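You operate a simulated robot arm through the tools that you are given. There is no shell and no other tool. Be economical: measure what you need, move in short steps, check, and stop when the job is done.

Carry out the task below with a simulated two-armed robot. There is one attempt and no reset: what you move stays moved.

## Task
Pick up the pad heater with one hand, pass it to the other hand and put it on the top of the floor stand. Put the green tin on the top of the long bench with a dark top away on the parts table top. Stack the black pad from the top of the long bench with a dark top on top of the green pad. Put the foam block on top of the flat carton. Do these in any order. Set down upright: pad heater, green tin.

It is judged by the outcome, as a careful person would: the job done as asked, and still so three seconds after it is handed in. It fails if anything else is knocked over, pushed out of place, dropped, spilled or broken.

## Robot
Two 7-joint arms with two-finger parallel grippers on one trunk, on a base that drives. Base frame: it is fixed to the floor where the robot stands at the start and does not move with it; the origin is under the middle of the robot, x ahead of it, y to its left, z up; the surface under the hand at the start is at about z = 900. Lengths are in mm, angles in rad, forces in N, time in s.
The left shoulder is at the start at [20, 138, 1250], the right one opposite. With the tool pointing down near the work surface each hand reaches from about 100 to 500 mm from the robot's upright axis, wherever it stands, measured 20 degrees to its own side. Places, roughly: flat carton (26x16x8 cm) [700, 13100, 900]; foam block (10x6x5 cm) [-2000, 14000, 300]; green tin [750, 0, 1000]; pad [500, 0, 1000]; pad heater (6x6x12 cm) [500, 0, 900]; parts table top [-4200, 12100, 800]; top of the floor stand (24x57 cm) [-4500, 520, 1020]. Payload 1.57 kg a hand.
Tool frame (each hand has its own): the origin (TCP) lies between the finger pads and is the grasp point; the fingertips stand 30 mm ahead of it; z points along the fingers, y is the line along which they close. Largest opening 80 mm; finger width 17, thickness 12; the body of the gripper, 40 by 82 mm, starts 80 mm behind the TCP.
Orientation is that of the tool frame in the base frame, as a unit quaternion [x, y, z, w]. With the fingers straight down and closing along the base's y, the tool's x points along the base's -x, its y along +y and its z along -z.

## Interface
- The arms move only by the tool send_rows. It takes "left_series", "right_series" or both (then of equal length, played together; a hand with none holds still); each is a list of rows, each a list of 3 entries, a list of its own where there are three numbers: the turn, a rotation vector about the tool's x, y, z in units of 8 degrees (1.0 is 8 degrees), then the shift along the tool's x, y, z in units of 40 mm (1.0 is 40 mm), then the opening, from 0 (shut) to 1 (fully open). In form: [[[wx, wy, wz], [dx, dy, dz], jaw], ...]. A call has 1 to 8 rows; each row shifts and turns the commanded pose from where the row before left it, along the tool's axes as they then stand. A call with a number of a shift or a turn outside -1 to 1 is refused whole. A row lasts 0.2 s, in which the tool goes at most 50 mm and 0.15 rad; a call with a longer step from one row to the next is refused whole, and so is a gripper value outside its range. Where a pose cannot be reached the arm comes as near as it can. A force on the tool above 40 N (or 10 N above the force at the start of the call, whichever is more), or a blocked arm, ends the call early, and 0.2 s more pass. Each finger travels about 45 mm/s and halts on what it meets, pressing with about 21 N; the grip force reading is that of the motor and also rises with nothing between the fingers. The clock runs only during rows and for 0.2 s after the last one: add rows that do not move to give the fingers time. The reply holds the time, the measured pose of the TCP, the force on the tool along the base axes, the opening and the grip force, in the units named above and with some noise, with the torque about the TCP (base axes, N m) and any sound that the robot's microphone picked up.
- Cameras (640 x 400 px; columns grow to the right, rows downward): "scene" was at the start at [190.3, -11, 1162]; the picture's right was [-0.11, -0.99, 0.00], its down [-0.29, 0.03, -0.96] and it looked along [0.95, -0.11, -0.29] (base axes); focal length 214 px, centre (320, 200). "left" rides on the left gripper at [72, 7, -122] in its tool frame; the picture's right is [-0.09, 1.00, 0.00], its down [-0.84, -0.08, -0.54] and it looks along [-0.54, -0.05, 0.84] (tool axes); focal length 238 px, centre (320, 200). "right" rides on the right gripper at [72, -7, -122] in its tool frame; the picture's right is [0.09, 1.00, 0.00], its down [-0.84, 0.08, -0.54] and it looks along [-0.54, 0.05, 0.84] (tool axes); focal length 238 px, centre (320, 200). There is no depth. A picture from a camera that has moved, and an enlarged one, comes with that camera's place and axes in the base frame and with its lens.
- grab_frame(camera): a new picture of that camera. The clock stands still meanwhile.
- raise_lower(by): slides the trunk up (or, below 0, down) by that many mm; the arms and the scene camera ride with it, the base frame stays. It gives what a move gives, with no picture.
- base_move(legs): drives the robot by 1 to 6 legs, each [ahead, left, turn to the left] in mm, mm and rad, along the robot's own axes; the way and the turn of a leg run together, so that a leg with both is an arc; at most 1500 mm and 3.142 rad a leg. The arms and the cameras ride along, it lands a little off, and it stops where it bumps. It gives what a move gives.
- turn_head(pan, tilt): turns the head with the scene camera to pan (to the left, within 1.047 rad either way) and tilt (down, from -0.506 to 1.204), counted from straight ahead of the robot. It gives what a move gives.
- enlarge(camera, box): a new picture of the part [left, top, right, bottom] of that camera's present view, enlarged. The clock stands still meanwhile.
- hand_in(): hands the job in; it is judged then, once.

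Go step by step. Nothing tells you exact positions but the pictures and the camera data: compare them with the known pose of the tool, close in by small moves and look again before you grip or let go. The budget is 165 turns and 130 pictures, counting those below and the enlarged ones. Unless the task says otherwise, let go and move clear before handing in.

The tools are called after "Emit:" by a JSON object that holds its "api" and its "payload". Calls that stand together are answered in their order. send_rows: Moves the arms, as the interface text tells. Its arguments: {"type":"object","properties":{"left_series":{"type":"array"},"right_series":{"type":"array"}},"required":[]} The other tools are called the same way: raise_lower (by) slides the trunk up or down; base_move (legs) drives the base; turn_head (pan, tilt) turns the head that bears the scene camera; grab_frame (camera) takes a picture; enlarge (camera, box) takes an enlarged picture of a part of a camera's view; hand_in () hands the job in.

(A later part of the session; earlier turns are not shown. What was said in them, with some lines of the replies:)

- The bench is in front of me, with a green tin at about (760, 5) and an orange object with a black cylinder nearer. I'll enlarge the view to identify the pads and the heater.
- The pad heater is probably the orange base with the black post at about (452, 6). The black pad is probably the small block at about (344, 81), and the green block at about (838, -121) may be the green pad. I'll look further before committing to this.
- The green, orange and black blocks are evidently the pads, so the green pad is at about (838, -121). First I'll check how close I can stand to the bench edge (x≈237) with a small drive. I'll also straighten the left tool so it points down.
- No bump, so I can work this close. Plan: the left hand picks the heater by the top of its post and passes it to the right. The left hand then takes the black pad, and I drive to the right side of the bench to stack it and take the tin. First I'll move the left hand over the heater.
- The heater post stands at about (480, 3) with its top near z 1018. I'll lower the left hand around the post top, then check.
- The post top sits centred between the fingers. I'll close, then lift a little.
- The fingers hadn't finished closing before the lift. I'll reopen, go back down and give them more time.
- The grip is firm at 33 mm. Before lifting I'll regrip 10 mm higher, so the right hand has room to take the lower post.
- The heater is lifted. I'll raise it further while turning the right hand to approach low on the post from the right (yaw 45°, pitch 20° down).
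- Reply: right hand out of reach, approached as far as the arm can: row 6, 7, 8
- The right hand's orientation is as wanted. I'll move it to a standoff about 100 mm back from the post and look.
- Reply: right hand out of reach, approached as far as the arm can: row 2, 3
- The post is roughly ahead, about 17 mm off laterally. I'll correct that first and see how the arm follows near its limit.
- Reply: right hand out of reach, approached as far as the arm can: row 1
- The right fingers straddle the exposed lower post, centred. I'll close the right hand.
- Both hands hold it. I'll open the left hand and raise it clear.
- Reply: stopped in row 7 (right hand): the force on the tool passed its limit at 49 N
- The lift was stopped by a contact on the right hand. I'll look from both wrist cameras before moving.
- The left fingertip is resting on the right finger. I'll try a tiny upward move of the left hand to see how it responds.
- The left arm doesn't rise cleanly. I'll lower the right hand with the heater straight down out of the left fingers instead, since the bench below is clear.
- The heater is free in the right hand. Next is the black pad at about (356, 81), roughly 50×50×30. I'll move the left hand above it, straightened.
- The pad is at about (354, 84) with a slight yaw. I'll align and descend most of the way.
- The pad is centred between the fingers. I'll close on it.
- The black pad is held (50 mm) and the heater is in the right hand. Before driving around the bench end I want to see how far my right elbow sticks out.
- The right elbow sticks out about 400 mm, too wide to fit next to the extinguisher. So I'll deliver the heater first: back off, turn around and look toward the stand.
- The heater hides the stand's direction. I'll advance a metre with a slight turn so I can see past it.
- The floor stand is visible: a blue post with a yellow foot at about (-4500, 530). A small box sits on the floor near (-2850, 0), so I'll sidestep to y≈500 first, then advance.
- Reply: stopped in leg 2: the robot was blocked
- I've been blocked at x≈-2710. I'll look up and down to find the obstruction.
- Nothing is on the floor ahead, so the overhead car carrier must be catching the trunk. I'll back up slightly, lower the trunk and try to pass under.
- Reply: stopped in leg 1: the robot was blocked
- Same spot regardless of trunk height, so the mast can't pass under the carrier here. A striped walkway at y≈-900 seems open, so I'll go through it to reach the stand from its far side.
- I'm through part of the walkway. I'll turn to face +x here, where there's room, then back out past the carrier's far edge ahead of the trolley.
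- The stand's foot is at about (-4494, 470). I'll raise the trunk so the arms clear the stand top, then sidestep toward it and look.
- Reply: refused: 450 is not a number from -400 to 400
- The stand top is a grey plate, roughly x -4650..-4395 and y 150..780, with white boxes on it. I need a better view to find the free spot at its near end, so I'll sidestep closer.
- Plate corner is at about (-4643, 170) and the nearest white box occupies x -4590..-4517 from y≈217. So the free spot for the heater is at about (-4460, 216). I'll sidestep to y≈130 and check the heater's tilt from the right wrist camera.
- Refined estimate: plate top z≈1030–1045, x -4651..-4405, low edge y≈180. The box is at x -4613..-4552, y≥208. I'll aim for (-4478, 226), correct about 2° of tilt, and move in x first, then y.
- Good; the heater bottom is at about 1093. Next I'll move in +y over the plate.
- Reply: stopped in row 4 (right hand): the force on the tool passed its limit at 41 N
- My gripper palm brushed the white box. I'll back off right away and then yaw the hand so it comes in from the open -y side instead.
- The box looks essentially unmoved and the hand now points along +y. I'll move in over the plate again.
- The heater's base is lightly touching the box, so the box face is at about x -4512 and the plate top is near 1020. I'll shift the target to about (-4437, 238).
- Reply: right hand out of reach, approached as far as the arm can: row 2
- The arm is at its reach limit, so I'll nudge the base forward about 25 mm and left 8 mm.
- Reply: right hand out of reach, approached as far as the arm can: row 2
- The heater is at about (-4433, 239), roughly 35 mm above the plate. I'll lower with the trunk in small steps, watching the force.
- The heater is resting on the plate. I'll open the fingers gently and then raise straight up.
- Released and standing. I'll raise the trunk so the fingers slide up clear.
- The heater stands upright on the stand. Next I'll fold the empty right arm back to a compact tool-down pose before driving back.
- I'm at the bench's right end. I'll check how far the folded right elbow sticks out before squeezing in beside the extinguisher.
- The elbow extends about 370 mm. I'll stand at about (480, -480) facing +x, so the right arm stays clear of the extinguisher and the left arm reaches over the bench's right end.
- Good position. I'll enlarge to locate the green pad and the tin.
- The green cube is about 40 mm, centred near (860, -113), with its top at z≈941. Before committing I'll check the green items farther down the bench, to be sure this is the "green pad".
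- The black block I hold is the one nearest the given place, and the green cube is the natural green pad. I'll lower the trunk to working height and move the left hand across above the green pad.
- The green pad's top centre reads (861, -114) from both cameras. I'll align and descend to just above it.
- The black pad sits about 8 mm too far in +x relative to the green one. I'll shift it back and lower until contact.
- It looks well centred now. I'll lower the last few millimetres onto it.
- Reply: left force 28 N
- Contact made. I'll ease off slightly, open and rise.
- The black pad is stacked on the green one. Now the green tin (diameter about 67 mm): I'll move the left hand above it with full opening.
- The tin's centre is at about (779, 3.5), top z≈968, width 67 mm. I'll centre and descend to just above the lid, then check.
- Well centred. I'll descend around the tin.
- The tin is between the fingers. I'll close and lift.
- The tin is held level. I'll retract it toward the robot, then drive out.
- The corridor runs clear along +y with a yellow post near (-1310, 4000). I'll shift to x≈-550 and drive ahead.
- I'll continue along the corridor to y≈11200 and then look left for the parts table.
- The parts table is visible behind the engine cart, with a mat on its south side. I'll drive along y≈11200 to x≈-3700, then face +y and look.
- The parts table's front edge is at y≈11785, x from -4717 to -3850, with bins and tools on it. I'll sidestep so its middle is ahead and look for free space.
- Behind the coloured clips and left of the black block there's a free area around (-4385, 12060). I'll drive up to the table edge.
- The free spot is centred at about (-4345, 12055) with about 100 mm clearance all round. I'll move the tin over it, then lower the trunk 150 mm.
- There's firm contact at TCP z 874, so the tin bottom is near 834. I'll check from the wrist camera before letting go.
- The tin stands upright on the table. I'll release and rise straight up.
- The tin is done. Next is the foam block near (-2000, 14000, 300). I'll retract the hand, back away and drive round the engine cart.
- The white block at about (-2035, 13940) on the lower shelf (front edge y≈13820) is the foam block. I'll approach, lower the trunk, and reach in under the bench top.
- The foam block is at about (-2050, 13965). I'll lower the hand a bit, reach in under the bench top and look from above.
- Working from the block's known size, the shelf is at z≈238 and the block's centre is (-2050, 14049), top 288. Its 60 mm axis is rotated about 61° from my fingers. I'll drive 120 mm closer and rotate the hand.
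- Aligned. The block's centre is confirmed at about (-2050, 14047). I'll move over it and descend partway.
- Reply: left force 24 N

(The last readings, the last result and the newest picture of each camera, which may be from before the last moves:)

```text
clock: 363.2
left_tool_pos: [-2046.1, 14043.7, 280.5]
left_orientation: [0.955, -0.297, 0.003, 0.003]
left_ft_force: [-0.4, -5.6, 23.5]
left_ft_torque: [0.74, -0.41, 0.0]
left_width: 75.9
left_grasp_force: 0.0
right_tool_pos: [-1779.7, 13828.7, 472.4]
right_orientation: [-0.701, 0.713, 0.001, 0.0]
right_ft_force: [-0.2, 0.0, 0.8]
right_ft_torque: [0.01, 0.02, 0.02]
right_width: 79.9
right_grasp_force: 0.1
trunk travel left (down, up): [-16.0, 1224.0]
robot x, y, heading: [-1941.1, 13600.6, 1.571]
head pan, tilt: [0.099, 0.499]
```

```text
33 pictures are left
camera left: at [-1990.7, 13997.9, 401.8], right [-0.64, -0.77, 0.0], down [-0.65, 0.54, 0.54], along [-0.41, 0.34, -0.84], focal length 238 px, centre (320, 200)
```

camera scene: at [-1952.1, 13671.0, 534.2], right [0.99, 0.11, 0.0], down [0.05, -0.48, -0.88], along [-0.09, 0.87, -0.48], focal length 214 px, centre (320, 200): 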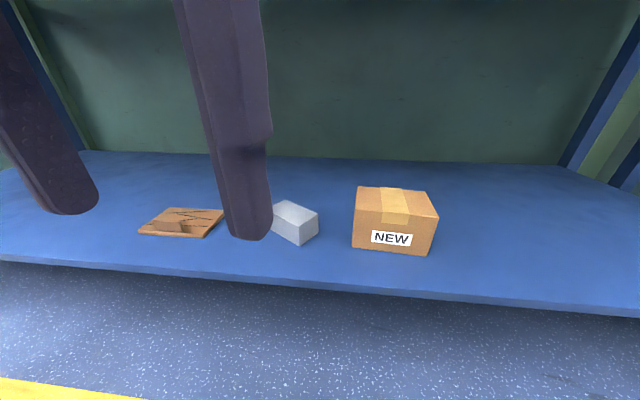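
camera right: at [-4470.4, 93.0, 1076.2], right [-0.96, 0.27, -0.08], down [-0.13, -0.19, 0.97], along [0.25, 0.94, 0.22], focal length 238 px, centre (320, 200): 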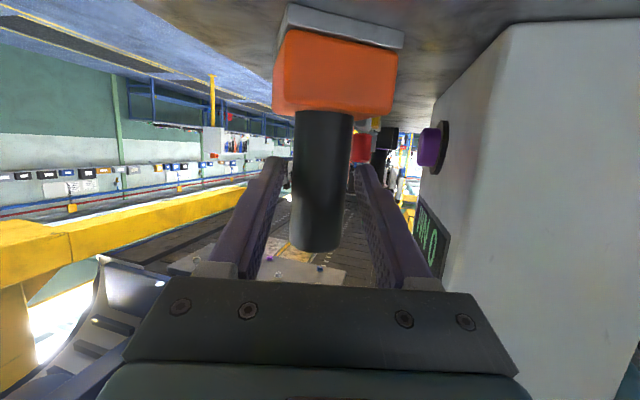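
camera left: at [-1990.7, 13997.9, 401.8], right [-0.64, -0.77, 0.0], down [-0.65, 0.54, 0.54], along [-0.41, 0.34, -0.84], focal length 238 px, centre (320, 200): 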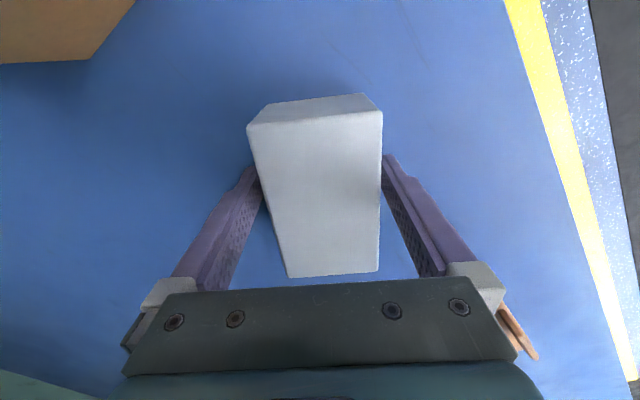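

The fingertips touched the shelf with the block between the fingers. I'll lift 4 mm and close.

Emit:
{"api": "send_rows", "payload": {"left_series": [[[0, 0, 0], [0, 0, -0.15], 0.95], [[0, 0, 0], [0, 0, 0], 0], [[0, 0, 0], [0, 0, 0], 0], [[0, 0, 0], [0, 0, 0], 0], [[0, 0, 0], [0, 0, 0], 0], [[0, 0, 0], [0, 0, 0], 0], [[0, 0, 0], [0, 0, 0], 0]]}}

Emit:
{"api": "grab_frame", "payload": {"camera": "left"}}

```text
clock: 364.8
left_tool_pos: [-2047.2, 14041.2, 283.5]
left_orientation: [0.955, -0.296, 0.002, 0.005]
left_ft_force: [-0.1, 0.9, 0.4]
left_ft_torque: [-0.04, -0.03, 0.01]
left_width: 59.9
left_grasp_force: 20.6
right_tool_pos: [-1780.1, 13826.4, 472.6]
right_orientation: [-0.7, 0.714, -0.001, 0.0]
right_ft_force: [0.2, 0.5, 0.4]
right_ft_torque: [-0.01, -0.02, -0.02]
right_width: 80.2
right_grasp_force: 0.0
trunk travel left (down, up): [-16.0, 1224.0]
robot x, y, heading: [-1940.0, 13599.1, 1.571]
head pan, tilt: [0.099, 0.499]
```

```text
32 pictures are left
camera left: at [-1991.0, 13996.5, 405.7], right [-0.64, -0.77, 0.01], down [-0.65, 0.54, 0.53], along [-0.42, 0.34, -0.84], focal length 238 px, centre (320, 200)
```

left: 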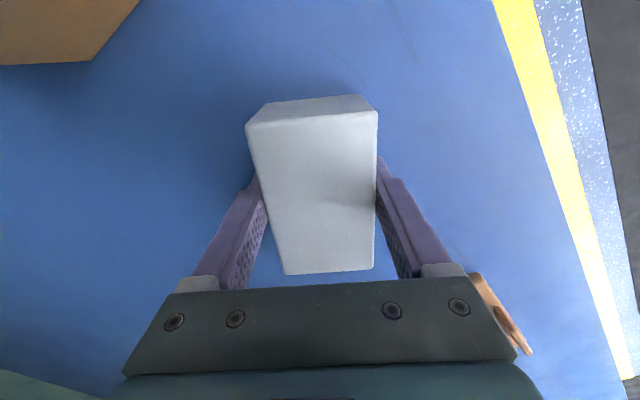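

The foam is gripped (60 mm). I'll lift, then back out from under the bench.

Emit:
{"api": "send_rows", "payload": {"left_series": [[[0, 0, 0], [0, 0, -0.3], 0], [[0, 0, 0], [0, 0, -0.8], 0], [[0, 0, 0], [0, 0, -0.8], 0], [[0, 0, 0], [0, 0, -0.8], 0], [[0, 0, 0], [0, 0, -0.8], 0], [[0, 0, 0], [0, 0, 0], 0]]}}

Emit:
{"api": "base_move", "payload": {"legs": [[-700, 0, 0]]}}

Emit:
{"api": "raise_lower", "payload": {"by": 400}}

Emit:
{"api": "raise_lower", "payload": {"by": 280}}

Emit:
{"api": "turn_head", "payload": {"pan": -0.9, "tilt": 0.2}}

Emit:
{"api": "grab_frame", "payload": {"camera": "scene"}}

```text
clock: 366.2
left_tool_pos: [-2046.1, 14041.9, 425.1]
left_orientation: [0.955, -0.296, 0.003, 0.005]
left_ft_force: [-0.3, -0.3, -4.0]
left_ft_torque: [-0.03, 0.02, -0.03]
left_width: 60.1
left_grasp_force: 21.3
right_tool_pos: [-1780.1, 13827.5, 472.1]
right_orientation: [-0.701, 0.713, 0.0, -0.001]
right_ft_force: [0.0, 0.0, -0.3]
right_ft_torque: [-0.02, 0.02, 0.0]
right_width: 79.8
right_grasp_force: 0.0
trunk travel left (down, up): [-16.0, 1224.0]
robot x, y, heading: [-1937.9, 13598.3, 1.569]
head pan, tilt: [0.099, 0.499]
```

```text
clock: 370.0
left_tool_pos: [-2046.2, 13347.9, 425.3]
left_orientation: [0.955, -0.297, 0.002, 0.004]
left_ft_force: [1.0, -0.5, -3.5]
left_ft_torque: [0.01, 0.01, 0.0]
left_width: 59.9
left_grasp_force: 21.2
right_tool_pos: [-1781.6, 13132.8, 471.4]
right_orientation: [-0.7, 0.714, 0.0, 0.001]
right_ft_force: [0.0, 0.1, 0.3]
right_ft_torque: [0.0, 0.0, 0.0]
right_width: 79.8
right_grasp_force: 0.1
trunk travel left (down, up): [-16.0, 1224.0]
robot x, y, heading: [-1942.7, 12903.0, 1.572]
head pan, tilt: [0.099, 0.499]
```

```text
clock: 373.8
left_tool_pos: [-2045.5, 13346.8, 824.9]
left_orientation: [0.955, -0.297, 0.001, 0.006]
left_ft_force: [0.5, -0.3, -3.0]
left_ft_torque: [0.0, -0.03, 0.01]
left_width: 59.7
left_grasp_force: 21.3
right_tool_pos: [-1780.5, 13132.0, 872.5]
right_orientation: [-0.7, 0.714, 0.0, 0.0]
right_ft_force: [1.0, 1.3, -0.1]
right_ft_torque: [-0.02, -0.02, -0.03]
right_width: 80.2
right_grasp_force: 0.1
trunk travel left (down, up): [-416.0, 824.0]
robot x, y, heading: [-1941.7, 12905.2, 1.568]
head pan, tilt: [0.099, 0.499]
```

```text
clock: 376.6
left_tool_pos: [-2047.3, 13347.1, 1104.3]
left_orientation: [0.955, -0.297, 0.002, 0.005]
left_ft_force: [-0.6, 0.5, -4.4]
left_ft_torque: [0.02, -0.02, -0.01]
left_width: 59.7
left_grasp_force: 21.0
right_tool_pos: [-1781.9, 13132.5, 1151.7]
right_orientation: [-0.7, 0.714, -0.001, 0.0]
right_ft_force: [0.1, -0.7, -0.6]
right_ft_torque: [-0.02, 0.0, 0.0]
right_width: 79.7
right_grasp_force: 0.1
trunk travel left (down, up): [-696.0, 544.0]
robot x, y, heading: [-1943.9, 12904.1, 1.569]
head pan, tilt: [0.099, 0.499]
```

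```text
clock: 377.9
left_tool_pos: [-2046.6, 13346.3, 1104.7]
left_orientation: [0.955, -0.296, 0.002, 0.006]
left_ft_force: [0.1, -0.4, -3.0]
left_ft_torque: [0.0, 0.0, 0.02]
left_width: 60.0
left_grasp_force: 20.6
right_tool_pos: [-1781.3, 13131.0, 1151.9]
right_orientation: [-0.701, 0.713, -0.001, 0.001]
right_ft_force: [-0.1, -0.8, -0.4]
right_ft_torque: [0.02, 0.03, -0.04]
right_width: 79.9
right_grasp_force: 0.0
trunk travel left (down, up): [-696.0, 544.0]
robot x, y, heading: [-1936.9, 12902.4, 1.565]
head pan, tilt: [-0.901, 0.201]
```

```text
31 pictures are left
camera scene: at [-1870.1, 13061.4, 1241.7], right [0.62, -0.78, 0.0], down [-0.16, -0.12, -0.98], along [0.77, 0.61, -0.2], focal length 214 px, centre (320, 200)
```

scene: 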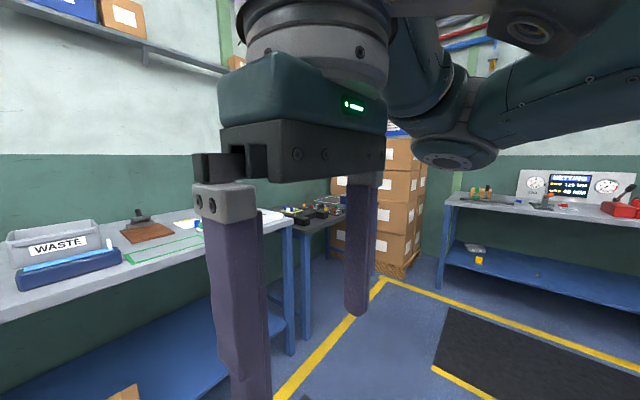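

The bench on the right (+x) wall should hold the flat carton near (700, 13100). I'll turn to face +x and drive closer.

Emit:
{"api": "base_move", "payload": {"legs": [[0, 0, -1.57], [1400, 0, 0]]}}

Emit:
{"api": "turn_head", "payload": {"pan": 0.0, "tilt": 0.3}}

Emit:
{"api": "grab_frame", "payload": {"camera": "scene"}}

```text
clock: 388.7
left_tool_pos: [-94.9, 13012.8, 1104.3]
left_orientation: [-0.466, 0.885, 0.002, -0.006]
left_ft_force: [0.0, -0.7, -3.1]
left_ft_torque: [-0.06, 0.02, -0.01]
left_width: 60.0
left_grasp_force: 20.2
right_tool_pos: [-309.1, 12746.4, 1153.3]
right_orientation: [0.008, 1.0, -0.001, 0.0]
right_ft_force: [0.6, 0.0, 0.7]
right_ft_torque: [-0.01, 0.0, 0.0]
right_width: 79.8
right_grasp_force: 0.1
trunk travel left (down, up): [-696.0, 544.0]
robot x, y, heading: [-539.4, 12905.2, -0.002]
head pan, tilt: [-0.901, 0.201]
```

```text
clock: 389.9
left_tool_pos: [-94.4, 13012.4, 1103.2]
left_orientation: [-0.467, 0.884, 0.002, -0.005]
left_ft_force: [-0.5, 0.2, -3.4]
left_ft_torque: [0.01, 0.01, 0.0]
left_width: 59.9
left_grasp_force: 20.9
right_tool_pos: [-311.3, 12745.5, 1152.5]
right_orientation: [0.008, 1.0, -0.001, 0.0]
right_ft_force: [0.5, 0.4, -0.6]
right_ft_torque: [-0.01, -0.04, 0.0]
right_width: 80.1
right_grasp_force: 0.1
trunk travel left (down, up): [-696.0, 544.0]
robot x, y, heading: [-535.9, 12904.3, -0.008]
head pan, tilt: [0.0, 0.3]
```

```text
30 pictures are left
camera scene: at [-346.8, 12904.5, 1232.5], right [0.0, -1.0, 0.0], down [-0.3, 0.0, -0.96], along [0.96, 0.0, -0.3], focal length 214 px, centre (320, 200)
```

scene: 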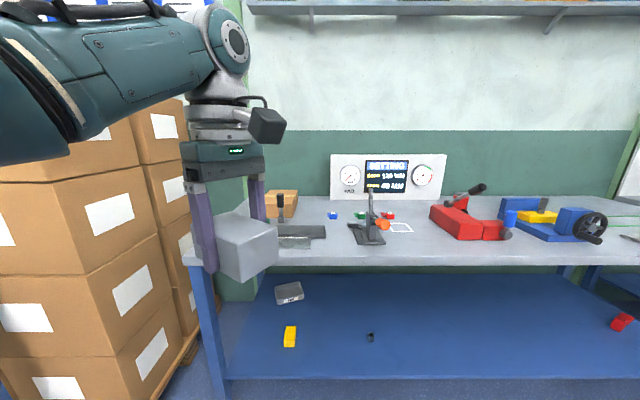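

Emit:
{"api": "enlarge", "payload": {"camera": "scene", "box": [180, 150, 440, 290]}}

```text
2.46 times, centred on (310, 220) of scene
camera zoom: at [-346.8, 12904.5, 1232.5], right [0.0, -1.0, 0.0], down [-0.3, 0.0, -0.96], along [0.96, 0.0, -0.3], focal length 528 px, centre (345, 151)
```

zoom: 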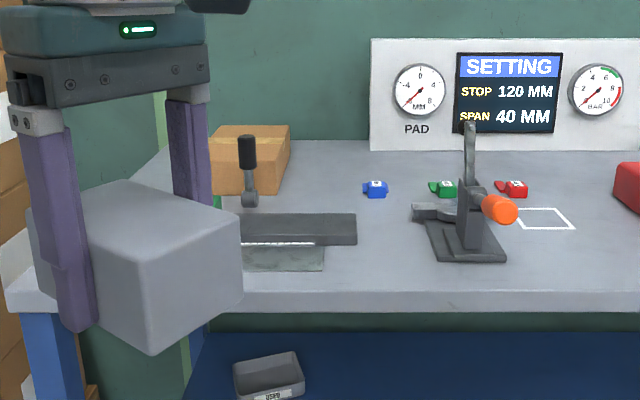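

The carton occupies about x 479–629, y 13008–13268, top z≈972, with a handle in front reaching z≈1015. I'll raise the right hand clear of the press lever, then approach carefully.

Emit:
{"api": "send_rows", "payload": {"right_series": [[[0, 0, 0], [0, 0, -0.85], 1], [[0, 0, 0], [0, 0, -0.85], 1], [[0, 0, 0], [0, 0, -0.85], 1], [[0, 0, 0], [0, 0, 0], 1]]}}

Emit:
{"api": "base_move", "payload": {"legs": [[300, 85, 0], [280, 0, 0]]}}

Emit:
{"api": "turn_head", "payload": {"pan": 0.1, "tilt": 0.5}}

Emit:
{"api": "grab_frame", "payload": {"camera": "scene"}}

Emit:
{"api": "grab_frame", "payload": {"camera": "left"}}

```text
clock: 390.5
left_tool_pos: [-95.3, 13012.4, 1103.9]
left_orientation: [-0.466, 0.885, 0.001, -0.006]
left_ft_force: [0.5, 0.5, -4.4]
left_ft_torque: [-0.04, -0.01, -0.01]
left_width: 60.0
left_grasp_force: 20.8
right_tool_pos: [-341.2, 12723.2, 1163.5]
right_orientation: [-0.004, 0.989, -0.101, -0.112]
right_ft_force: [0.5, 0.4, -0.1]
right_ft_torque: [0.07, 0.02, -0.01]
right_width: 80.2
right_grasp_force: 0.1
trunk travel left (down, up): [-696.0, 544.0]
robot x, y, heading: [-533.9, 12904.9, 0.002]
head pan, tilt: [0.0, 0.3]
stopped in row 3 (right hand): the arm was blocked; the commanded pose is now the measured one
```

```text
clock: 394.2
left_tool_pos: [484.8, 13095.3, 1104.0]
left_orientation: [-0.467, 0.884, 0.001, -0.006]
left_ft_force: [0.1, 0.1, -3.8]
left_ft_torque: [-0.03, 0.03, -0.01]
left_width: 59.8
left_grasp_force: 21.3
right_tool_pos: [237.6, 12806.4, 1164.1]
right_orientation: [-0.003, 0.989, -0.101, -0.112]
right_ft_force: [-0.5, 0.4, -0.4]
right_ft_torque: [0.02, 0.0, 0.0]
right_width: 80.0
right_grasp_force: 0.0
trunk travel left (down, up): [-696.0, 544.0]
robot x, y, heading: [41.2, 12986.8, -0.001]
head pan, tilt: [0.0, 0.3]
```

```text
clock: 394.9
left_tool_pos: [484.0, 13095.8, 1103.5]
left_orientation: [-0.466, 0.885, 0.002, -0.005]
left_ft_force: [0.0, 0.4, -3.3]
left_ft_torque: [0.01, 0.03, 0.01]
left_width: 59.8
left_grasp_force: 21.0
right_tool_pos: [237.2, 12807.1, 1162.5]
right_orientation: [-0.004, 0.989, -0.1, -0.111]
right_ft_force: [-0.5, 0.4, 0.2]
right_ft_torque: [0.0, -0.03, -0.02]
right_width: 79.9
right_grasp_force: 0.0
trunk travel left (down, up): [-696.0, 544.0]
robot x, y, heading: [42.6, 12987.9, -0.001]
head pan, tilt: [0.099, 0.499]
```

```text
28 pictures are left
camera scene: at [229.4, 12997.0, 1214.1], right [0.1, -1.0, 0.0], down [-0.48, -0.05, -0.88], along [0.87, 0.09, -0.48], focal length 214 px, centre (320, 200)
```

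scene: 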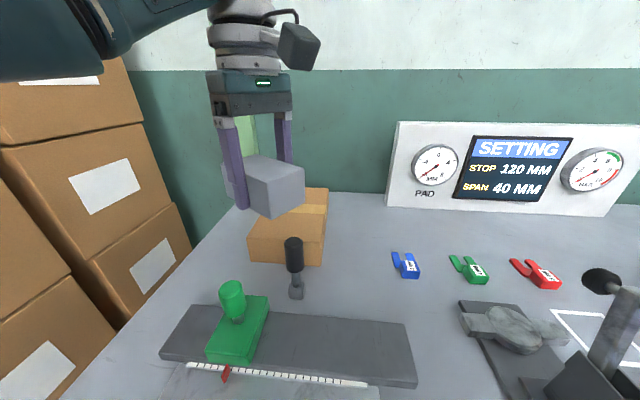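

```text
27 pictures are left
camera left: at [439.6, 13040.1, 1226.0], right [-0.77, 0.64, 0.01], down [0.54, 0.65, 0.53], along [0.34, 0.42, -0.85], focal length 238 px, centre (320, 200)
```

left: 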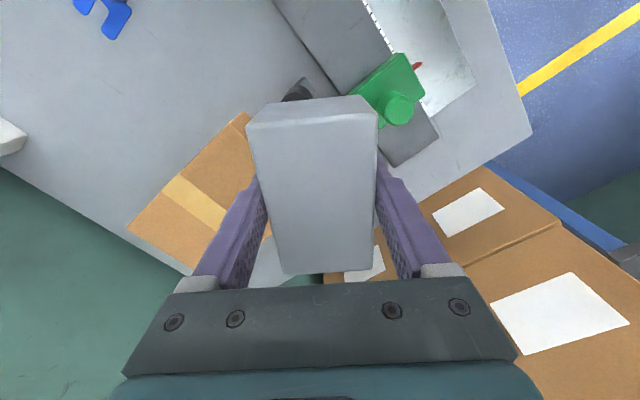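

Triangulating gives bench z≈865 and the carton at x 565–825, y 13025–13185, top z≈945. I'll drive 65 mm closer, then rotate the foam parallel to the carton's front edge.

Emit:
{"api": "base_move", "payload": {"legs": [[65, 5, 0]]}}

Emit:
{"api": "send_rows", "payload": {"left_series": [[[0, 0, -0.85], [0, 0, 0], 0], [[0, 0, -0.85], [0, 0, 0], 0], [[0, 0, -0.85], [0, 0, 0], 0], [[0, 0, -0.85], [0, 0, 0], 0], [[0, 0, -0.85], [0, 0, 0], 0], [[0, 0, 0], [0, 0, 0], 0]]}}

```text
clock: 395.9
left_tool_pos: [549.3, 13099.8, 1103.8]
left_orientation: [-0.466, 0.885, 0.002, -0.005]
left_ft_force: [-0.5, 0.0, -3.7]
left_ft_torque: [-0.02, 0.01, -0.03]
left_width: 60.2
left_grasp_force: 21.0
right_tool_pos: [301.6, 12810.1, 1163.8]
right_orientation: [-0.003, 0.989, -0.101, -0.111]
right_ft_force: [-0.7, 0.3, 0.2]
right_ft_torque: [0.03, -0.01, -0.02]
right_width: 79.7
right_grasp_force: 0.0
trunk travel left (down, up): [-696.0, 544.0]
robot x, y, heading: [107.6, 12994.1, -0.001]
head pan, tilt: [0.099, 0.499]
```

```text
clock: 397.3
left_tool_pos: [548.7, 13100.8, 1104.5]
left_orientation: [-0.705, 0.709, 0.004, -0.005]
left_ft_force: [-0.1, 0.7, -3.0]
left_ft_torque: [0.01, 0.0, 0.0]
left_width: 60.2
left_grasp_force: 20.7
right_tool_pos: [301.6, 12811.7, 1163.4]
right_orientation: [-0.003, 0.989, -0.101, -0.11]
right_ft_force: [-0.1, 0.8, -0.2]
right_ft_torque: [0.0, -0.02, -0.01]
right_width: 80.0
right_grasp_force: 0.1
trunk travel left (down, up): [-696.0, 544.0]
robot x, y, heading: [106.1, 12994.5, -0.006]
head pan, tilt: [0.099, 0.499]
```

Emit:
{"api": "send_rows", "payload": {"left_series": [[[0, 0, 0], [-0.05, -0.7, 0], 0], [[0, 0, 0], [-0.05, -0.7, 0], 0], [[0, 0, 0], [0, 0, 0], 0]]}}

Emit:
{"api": "grab_frame", "payload": {"camera": "left"}}

Emit:
{"api": "grab_frame", "payload": {"camera": "scene"}}

```text
clock: 398.1
left_tool_pos: [578.7, 13108.4, 1102.6]
left_orientation: [-0.704, 0.71, 0.003, -0.004]
left_ft_force: [0.3, 0.4, -3.0]
left_ft_torque: [0.01, 0.02, 0.02]
left_width: 59.6
left_grasp_force: 21.2
left hand out of reach, approached as far as the arm can: row 2
right_tool_pos: [302.7, 12811.5, 1163.2]
right_orientation: [-0.003, 0.989, -0.101, -0.111]
right_ft_force: [0.6, -0.6, -0.2]
right_ft_torque: [0.01, 0.02, 0.0]
right_width: 79.7
right_grasp_force: 0.1
trunk travel left (down, up): [-696.0, 544.0]
robot x, y, heading: [104.3, 12993.5, 0.0]
head pan, tilt: [0.099, 0.499]
```

```text
26 pictures are left
camera left: at [574.0, 13036.7, 1224.5], right [-0.99, 0.1, 0.01], down [0.09, 0.84, 0.54], along [0.05, 0.54, -0.84], focal length 238 px, centre (320, 200)
```

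left: 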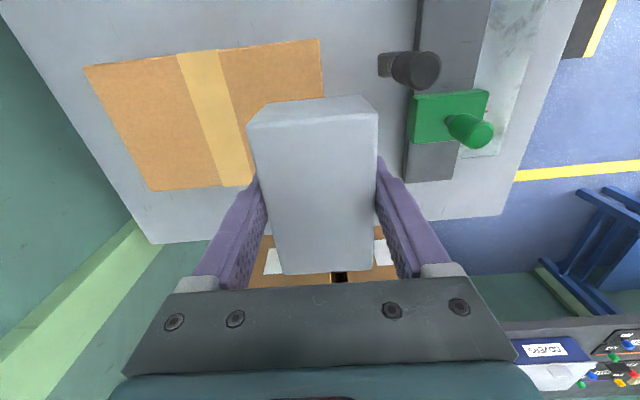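

```text
25 pictures are left
camera scene: at [294.4, 13001.9, 1214.0], right [0.1, -1.0, 0.0], down [-0.48, -0.05, -0.88], along [0.87, 0.09, -0.48], focal length 214 px, centre (320, 200)
```

scene: 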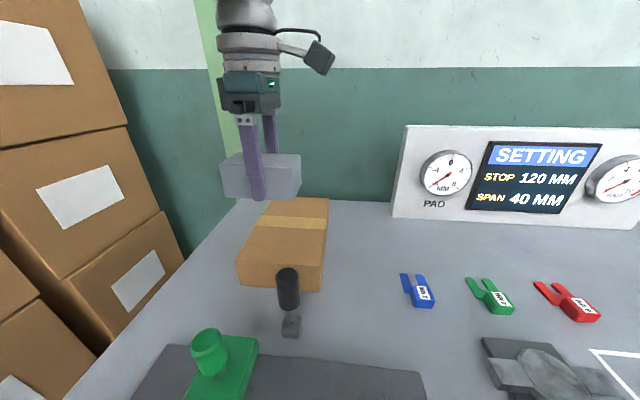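

I'm at arm's reach with the foam centre only just past the carton's front edge (x≈572). I need about 40 mm more, so I'll nudge the base forward gently.

Emit:
{"api": "base_move", "payload": {"legs": [[40, 0, 0]]}}

Emit:
{"api": "grab_frame", "payload": {"camera": "left"}}

```text
clock: 399.0
left_tool_pos: [619.0, 13107.8, 1102.6]
left_orientation: [-0.704, 0.71, 0.004, -0.005]
left_ft_force: [0.3, 0.0, -4.0]
left_ft_torque: [0.01, 0.0, 0.07]
left_width: 60.0
left_grasp_force: 21.1
right_tool_pos: [342.3, 12811.6, 1163.6]
right_orientation: [-0.003, 0.989, -0.101, -0.111]
right_ft_force: [0.3, -0.3, 0.5]
right_ft_torque: [0.04, 0.01, -0.03]
right_width: 80.2
right_grasp_force: 0.1
trunk travel left (down, up): [-696.0, 544.0]
robot x, y, heading: [144.5, 12991.5, -0.005]
head pan, tilt: [0.099, 0.499]
```

```text
24 pictures are left
camera left: at [613.5, 13036.7, 1224.3], right [-0.99, 0.1, 0.01], down [0.09, 0.84, 0.54], along [0.04, 0.54, -0.84], focal length 238 px, centre (320, 200)
```

left: 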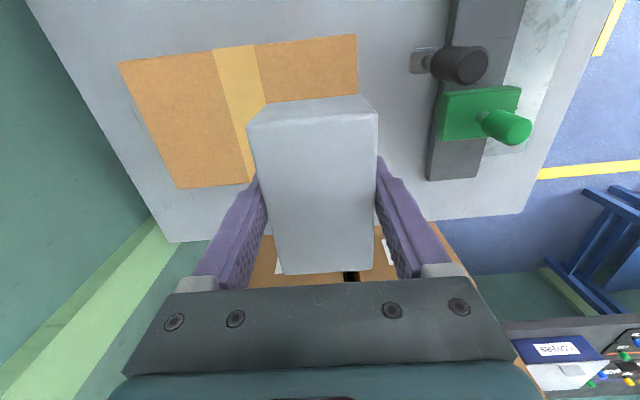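

The base wasn't blocked, and the foam is now fully over the carton (x 589–649). I'll pull the right hand a bit away from the press lever and lower the trunk.

Emit:
{"api": "send_rows", "payload": {"right_series": [[[0, 0, 0], [0.5, 0.7, 0], 1], [[0, 0, 0], [0.5, 0.3, 0], 1]]}}

Emit:
{"api": "raise_lower", "payload": {"by": -105}}

Emit:
{"api": "enlarge", "payload": {"camera": "scene", "box": [180, 60, 380, 260]}}

```text
clock: 399.6
left_tool_pos: [619.5, 13108.0, 1102.7]
left_orientation: [-0.705, 0.71, 0.003, -0.005]
left_ft_force: [-0.3, -0.1, -3.7]
left_ft_torque: [-0.01, 0.01, 0.0]
left_width: 59.8
left_grasp_force: 21.2
right_tool_pos: [301.5, 12850.5, 1164.4]
right_orientation: [-0.002, 0.989, -0.1, -0.111]
right_ft_force: [-0.1, -0.5, -0.5]
right_ft_torque: [0.03, -0.01, 0.04]
right_width: 80.0
right_grasp_force: 0.1
trunk travel left (down, up): [-696.0, 544.0]
robot x, y, heading: [147.1, 12992.3, -0.0]
head pan, tilt: [0.099, 0.499]
```

```text
clock: 401.0
left_tool_pos: [620.2, 13109.0, 998.3]
left_orientation: [-0.705, 0.709, 0.004, -0.005]
left_ft_force: [1.0, -0.3, -3.5]
left_ft_torque: [-0.01, -0.01, -0.02]
left_width: 59.7
left_grasp_force: 20.8
right_tool_pos: [302.3, 12850.1, 1057.6]
right_orientation: [-0.002, 0.989, -0.1, -0.111]
right_ft_force: [-0.3, 0.3, 0.0]
right_ft_torque: [0.01, 0.01, -0.01]
right_width: 80.0
right_grasp_force: 0.1
trunk travel left (down, up): [-591.0, 649.0]
robot x, y, heading: [142.3, 12992.2, -0.003]
head pan, tilt: [0.099, 0.499]
```

```text
2.00 times, centred on (280, 160) of scene
camera zoom: at [333.9, 13001.7, 1109.1], right [0.1, -1.0, 0.0], down [-0.48, -0.05, -0.88], along [0.87, 0.09, -0.48], focal length 429 px, centre (400, 280)
```

zoom: 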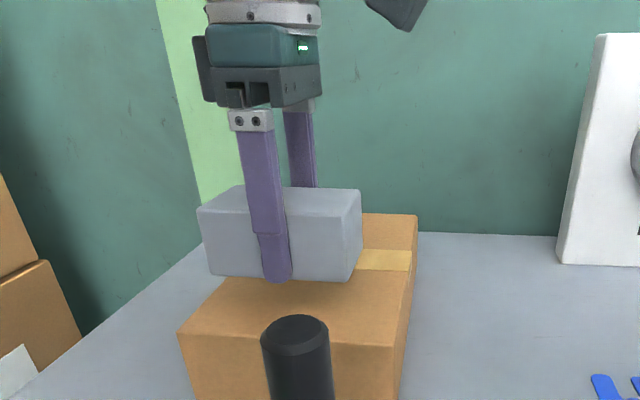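

The foam is centred over the carton, whose top is more likely near z 920. I'll lower further in steps until contact.

Emit:
{"api": "raise_lower", "payload": {"by": -32}}

Emit:
{"api": "enlarge", "payload": {"camera": "scene", "box": [180, 60, 380, 260]}}

```text
clock: 401.7
left_tool_pos: [619.5, 13109.4, 964.8]
left_orientation: [-0.704, 0.71, 0.004, -0.006]
left_ft_force: [0.5, -0.4, -2.4]
left_ft_torque: [0.01, 0.02, 0.0]
left_width: 59.8
left_grasp_force: 21.3
right_tool_pos: [301.4, 12850.3, 1025.9]
right_orientation: [-0.002, 0.989, -0.1, -0.111]
right_ft_force: [-0.4, -0.1, 0.4]
right_ft_torque: [-0.01, 0.01, 0.0]
right_width: 80.2
right_grasp_force: 0.0
trunk travel left (down, up): [-559.0, 681.0]
robot x, y, heading: [146.9, 12995.7, -0.002]
head pan, tilt: [0.099, 0.499]
```

```text
2.00 times, centred on (280, 160) of scene
camera zoom: at [333.9, 13001.7, 1077.0], right [0.1, -1.0, 0.0], down [-0.48, -0.05, -0.88], along [0.87, 0.09, -0.48], focal length 429 px, centre (400, 280)
```

zoom: 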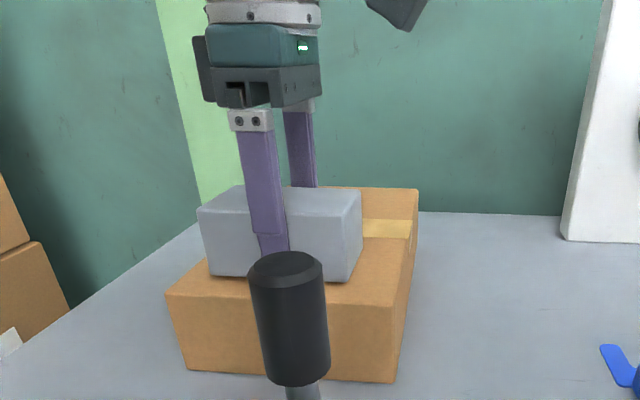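

Emit:
{"api": "raise_lower", "payload": {"by": -7}}

Emit:
{"api": "raise_lower", "payload": {"by": -4}}

```text
clock: 402.3
left_tool_pos: [620.2, 13109.1, 961.9]
left_orientation: [-0.704, 0.71, 0.002, -0.003]
left_ft_force: [-14.2, -0.4, 29.5]
left_ft_torque: [-0.04, -0.42, -0.04]
left_width: 59.9
left_grasp_force: 21.3
right_tool_pos: [302.0, 12850.5, 1020.3]
right_orientation: [-0.002, 0.989, -0.099, -0.111]
right_ft_force: [-0.4, -0.3, -0.4]
right_ft_torque: [-0.01, 0.03, -0.03]
right_width: 80.0
right_grasp_force: 0.0
trunk travel left (down, up): [-552.0, 688.0]
robot x, y, heading: [146.0, 12994.8, -0.004]
head pan, tilt: [0.099, 0.499]
```

```text
clock: 402.7
left_tool_pos: [618.8, 13108.8, 960.1]
left_orientation: [-0.704, 0.71, 0.002, -0.003]
left_ft_force: [-2.4, 1.4, 6.4]
left_ft_torque: [-0.15, -0.23, -0.04]
left_width: 60.0
left_grasp_force: 20.9
right_tool_pos: [301.0, 12850.5, 1016.8]
right_orientation: [-0.002, 0.989, -0.1, -0.111]
right_ft_force: [0.0, 0.4, -0.2]
right_ft_torque: [0.02, 0.03, 0.0]
right_width: 80.1
right_grasp_force: 0.1
trunk travel left (down, up): [-550.0, 690.0]
robot x, y, heading: [143.8, 12994.0, -0.002]
head pan, tilt: [0.099, 0.499]
stopped: the force on the tool passed its limit at 49 N (the readings are from after the stop); the commanded pose is now the measured one
```

Contact made. I'll open and rise.

Emit:
{"api": "send_rows", "payload": {"left_series": [[[0, 0, 0], [0, 0, 0], 0.85], [[0, 0, 0], [0, 0, 0], 0.9], [[0, 0, 0], [0, 0, 0], 0.9], [[0, 0, 0], [0, 0, 0], 0.9], [[0, 0, 0], [0, 0, 0], 0.9]]}}

Emit:
{"api": "raise_lower", "payload": {"by": 140}}

Emit:
{"api": "grab_frame", "payload": {"camera": "scene"}}

```text
clock: 403.9
left_tool_pos: [620.0, 13109.2, 960.8]
left_orientation: [-0.703, 0.711, 0.002, -0.004]
left_ft_force: [-6.5, 0.8, 13.4]
left_ft_torque: [0.04, -0.35, 0.04]
left_width: 66.2
left_grasp_force: 0.1
right_tool_pos: [300.4, 12850.1, 1018.7]
right_orientation: [-0.002, 0.989, -0.1, -0.111]
right_ft_force: [0.3, 0.2, 0.1]
right_ft_torque: [0.01, -0.02, 0.0]
right_width: 79.7
right_grasp_force: 0.0
trunk travel left (down, up): [-550.0, 690.0]
robot x, y, heading: [145.7, 12995.8, -0.006]
head pan, tilt: [0.099, 0.499]
```

```text
clock: 405.5
left_tool_pos: [619.0, 13108.0, 1099.7]
left_orientation: [-0.704, 0.71, 0.002, -0.003]
left_ft_force: [0.1, 0.7, 0.0]
left_ft_torque: [0.02, 0.01, 0.0]
left_width: 71.8
left_grasp_force: 0.1
right_tool_pos: [302.1, 12850.7, 1158.0]
right_orientation: [-0.003, 0.989, -0.1, -0.11]
right_ft_force: [0.6, 0.1, -0.7]
right_ft_torque: [0.01, 0.01, -0.02]
right_width: 79.9
right_grasp_force: 0.0
trunk travel left (down, up): [-690.0, 550.0]
robot x, y, heading: [149.3, 12992.8, -0.002]
head pan, tilt: [0.099, 0.499]
```

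```text
21 pictures are left
camera scene: at [333.9, 13001.7, 1208.3], right [0.1, -1.0, 0.0], down [-0.48, -0.05, -0.88], along [0.87, 0.09, -0.48], focal length 214 px, centre (320, 200)
```

scene: 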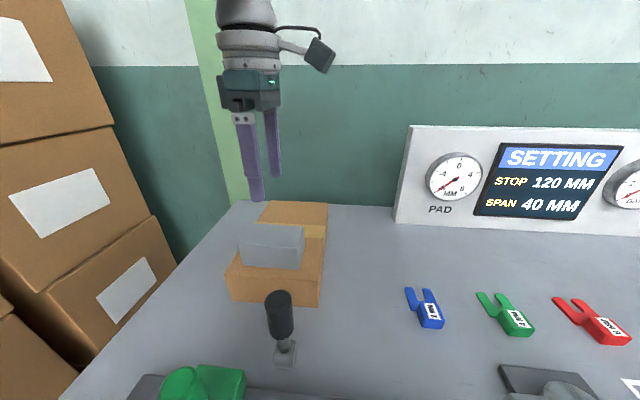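

The foam rests squarely on the carton. I'll back clear and take a last look.

Emit:
{"api": "base_move", "payload": {"legs": [[-450, 0, 0]]}}

Emit:
{"api": "enlarge", "payload": {"camera": "scene", "box": [220, 100, 420, 260]}}

```text
clock: 408.3
left_tool_pos: [167.2, 13109.0, 1099.9]
left_orientation: [-0.704, 0.71, 0.002, -0.004]
left_ft_force: [-0.4, 0.3, 0.9]
left_ft_torque: [0.0, 0.0, 0.0]
left_width: 72.1
left_grasp_force: 0.0
right_tool_pos: [-149.8, 12851.7, 1158.2]
right_orientation: [-0.002, 0.989, -0.101, -0.111]
right_ft_force: [-0.2, 0.3, 0.6]
right_ft_torque: [0.01, 0.0, 0.02]
right_width: 80.2
right_grasp_force: 0.1
trunk travel left (down, up): [-690.0, 550.0]
robot x, y, heading: [-304.3, 12995.6, -0.003]
head pan, tilt: [0.099, 0.499]
```

```text
2.50 times, centred on (320, 180) of scene
camera zoom: at [-118.3, 13002.8, 1208.3], right [0.1, -1.0, 0.0], down [-0.48, -0.05, -0.88], along [0.87, 0.09, -0.48], focal length 536 px, centre (320, 250)
```

zoom: 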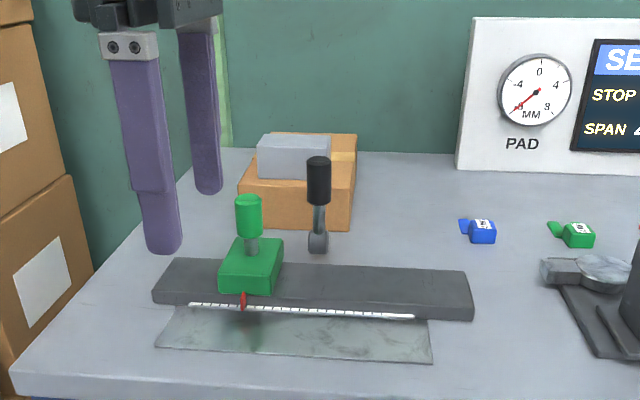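

All four placements are done and both hands are clear, so I'm handing in.

Emit:
{"api": "hand_in", "payload": {}}

```text
The job is handed in.
```

I did all four placements and handed the job in; the judging result hasn't come back.

- **Pad heater:** picked up with the left hand, passed to the right and set upright on the floor stand.
- **Green tin:** set upright on the parts table.
- **Black pad:** stacked on the green block at the right end of the long bench. I took that block to be the green pad. A second, similar black block stands at the far end of the bench; I used the one nearest the place you gave.
- **Foam block:** on top of the flat carton.

While placing the heater, my gripper and then the heater's base touched the white gauge box on the floor stand. The first touch tripped the 40 N force limit. The box moved no more than about 2–3 mm by my estimate and stayed upright.
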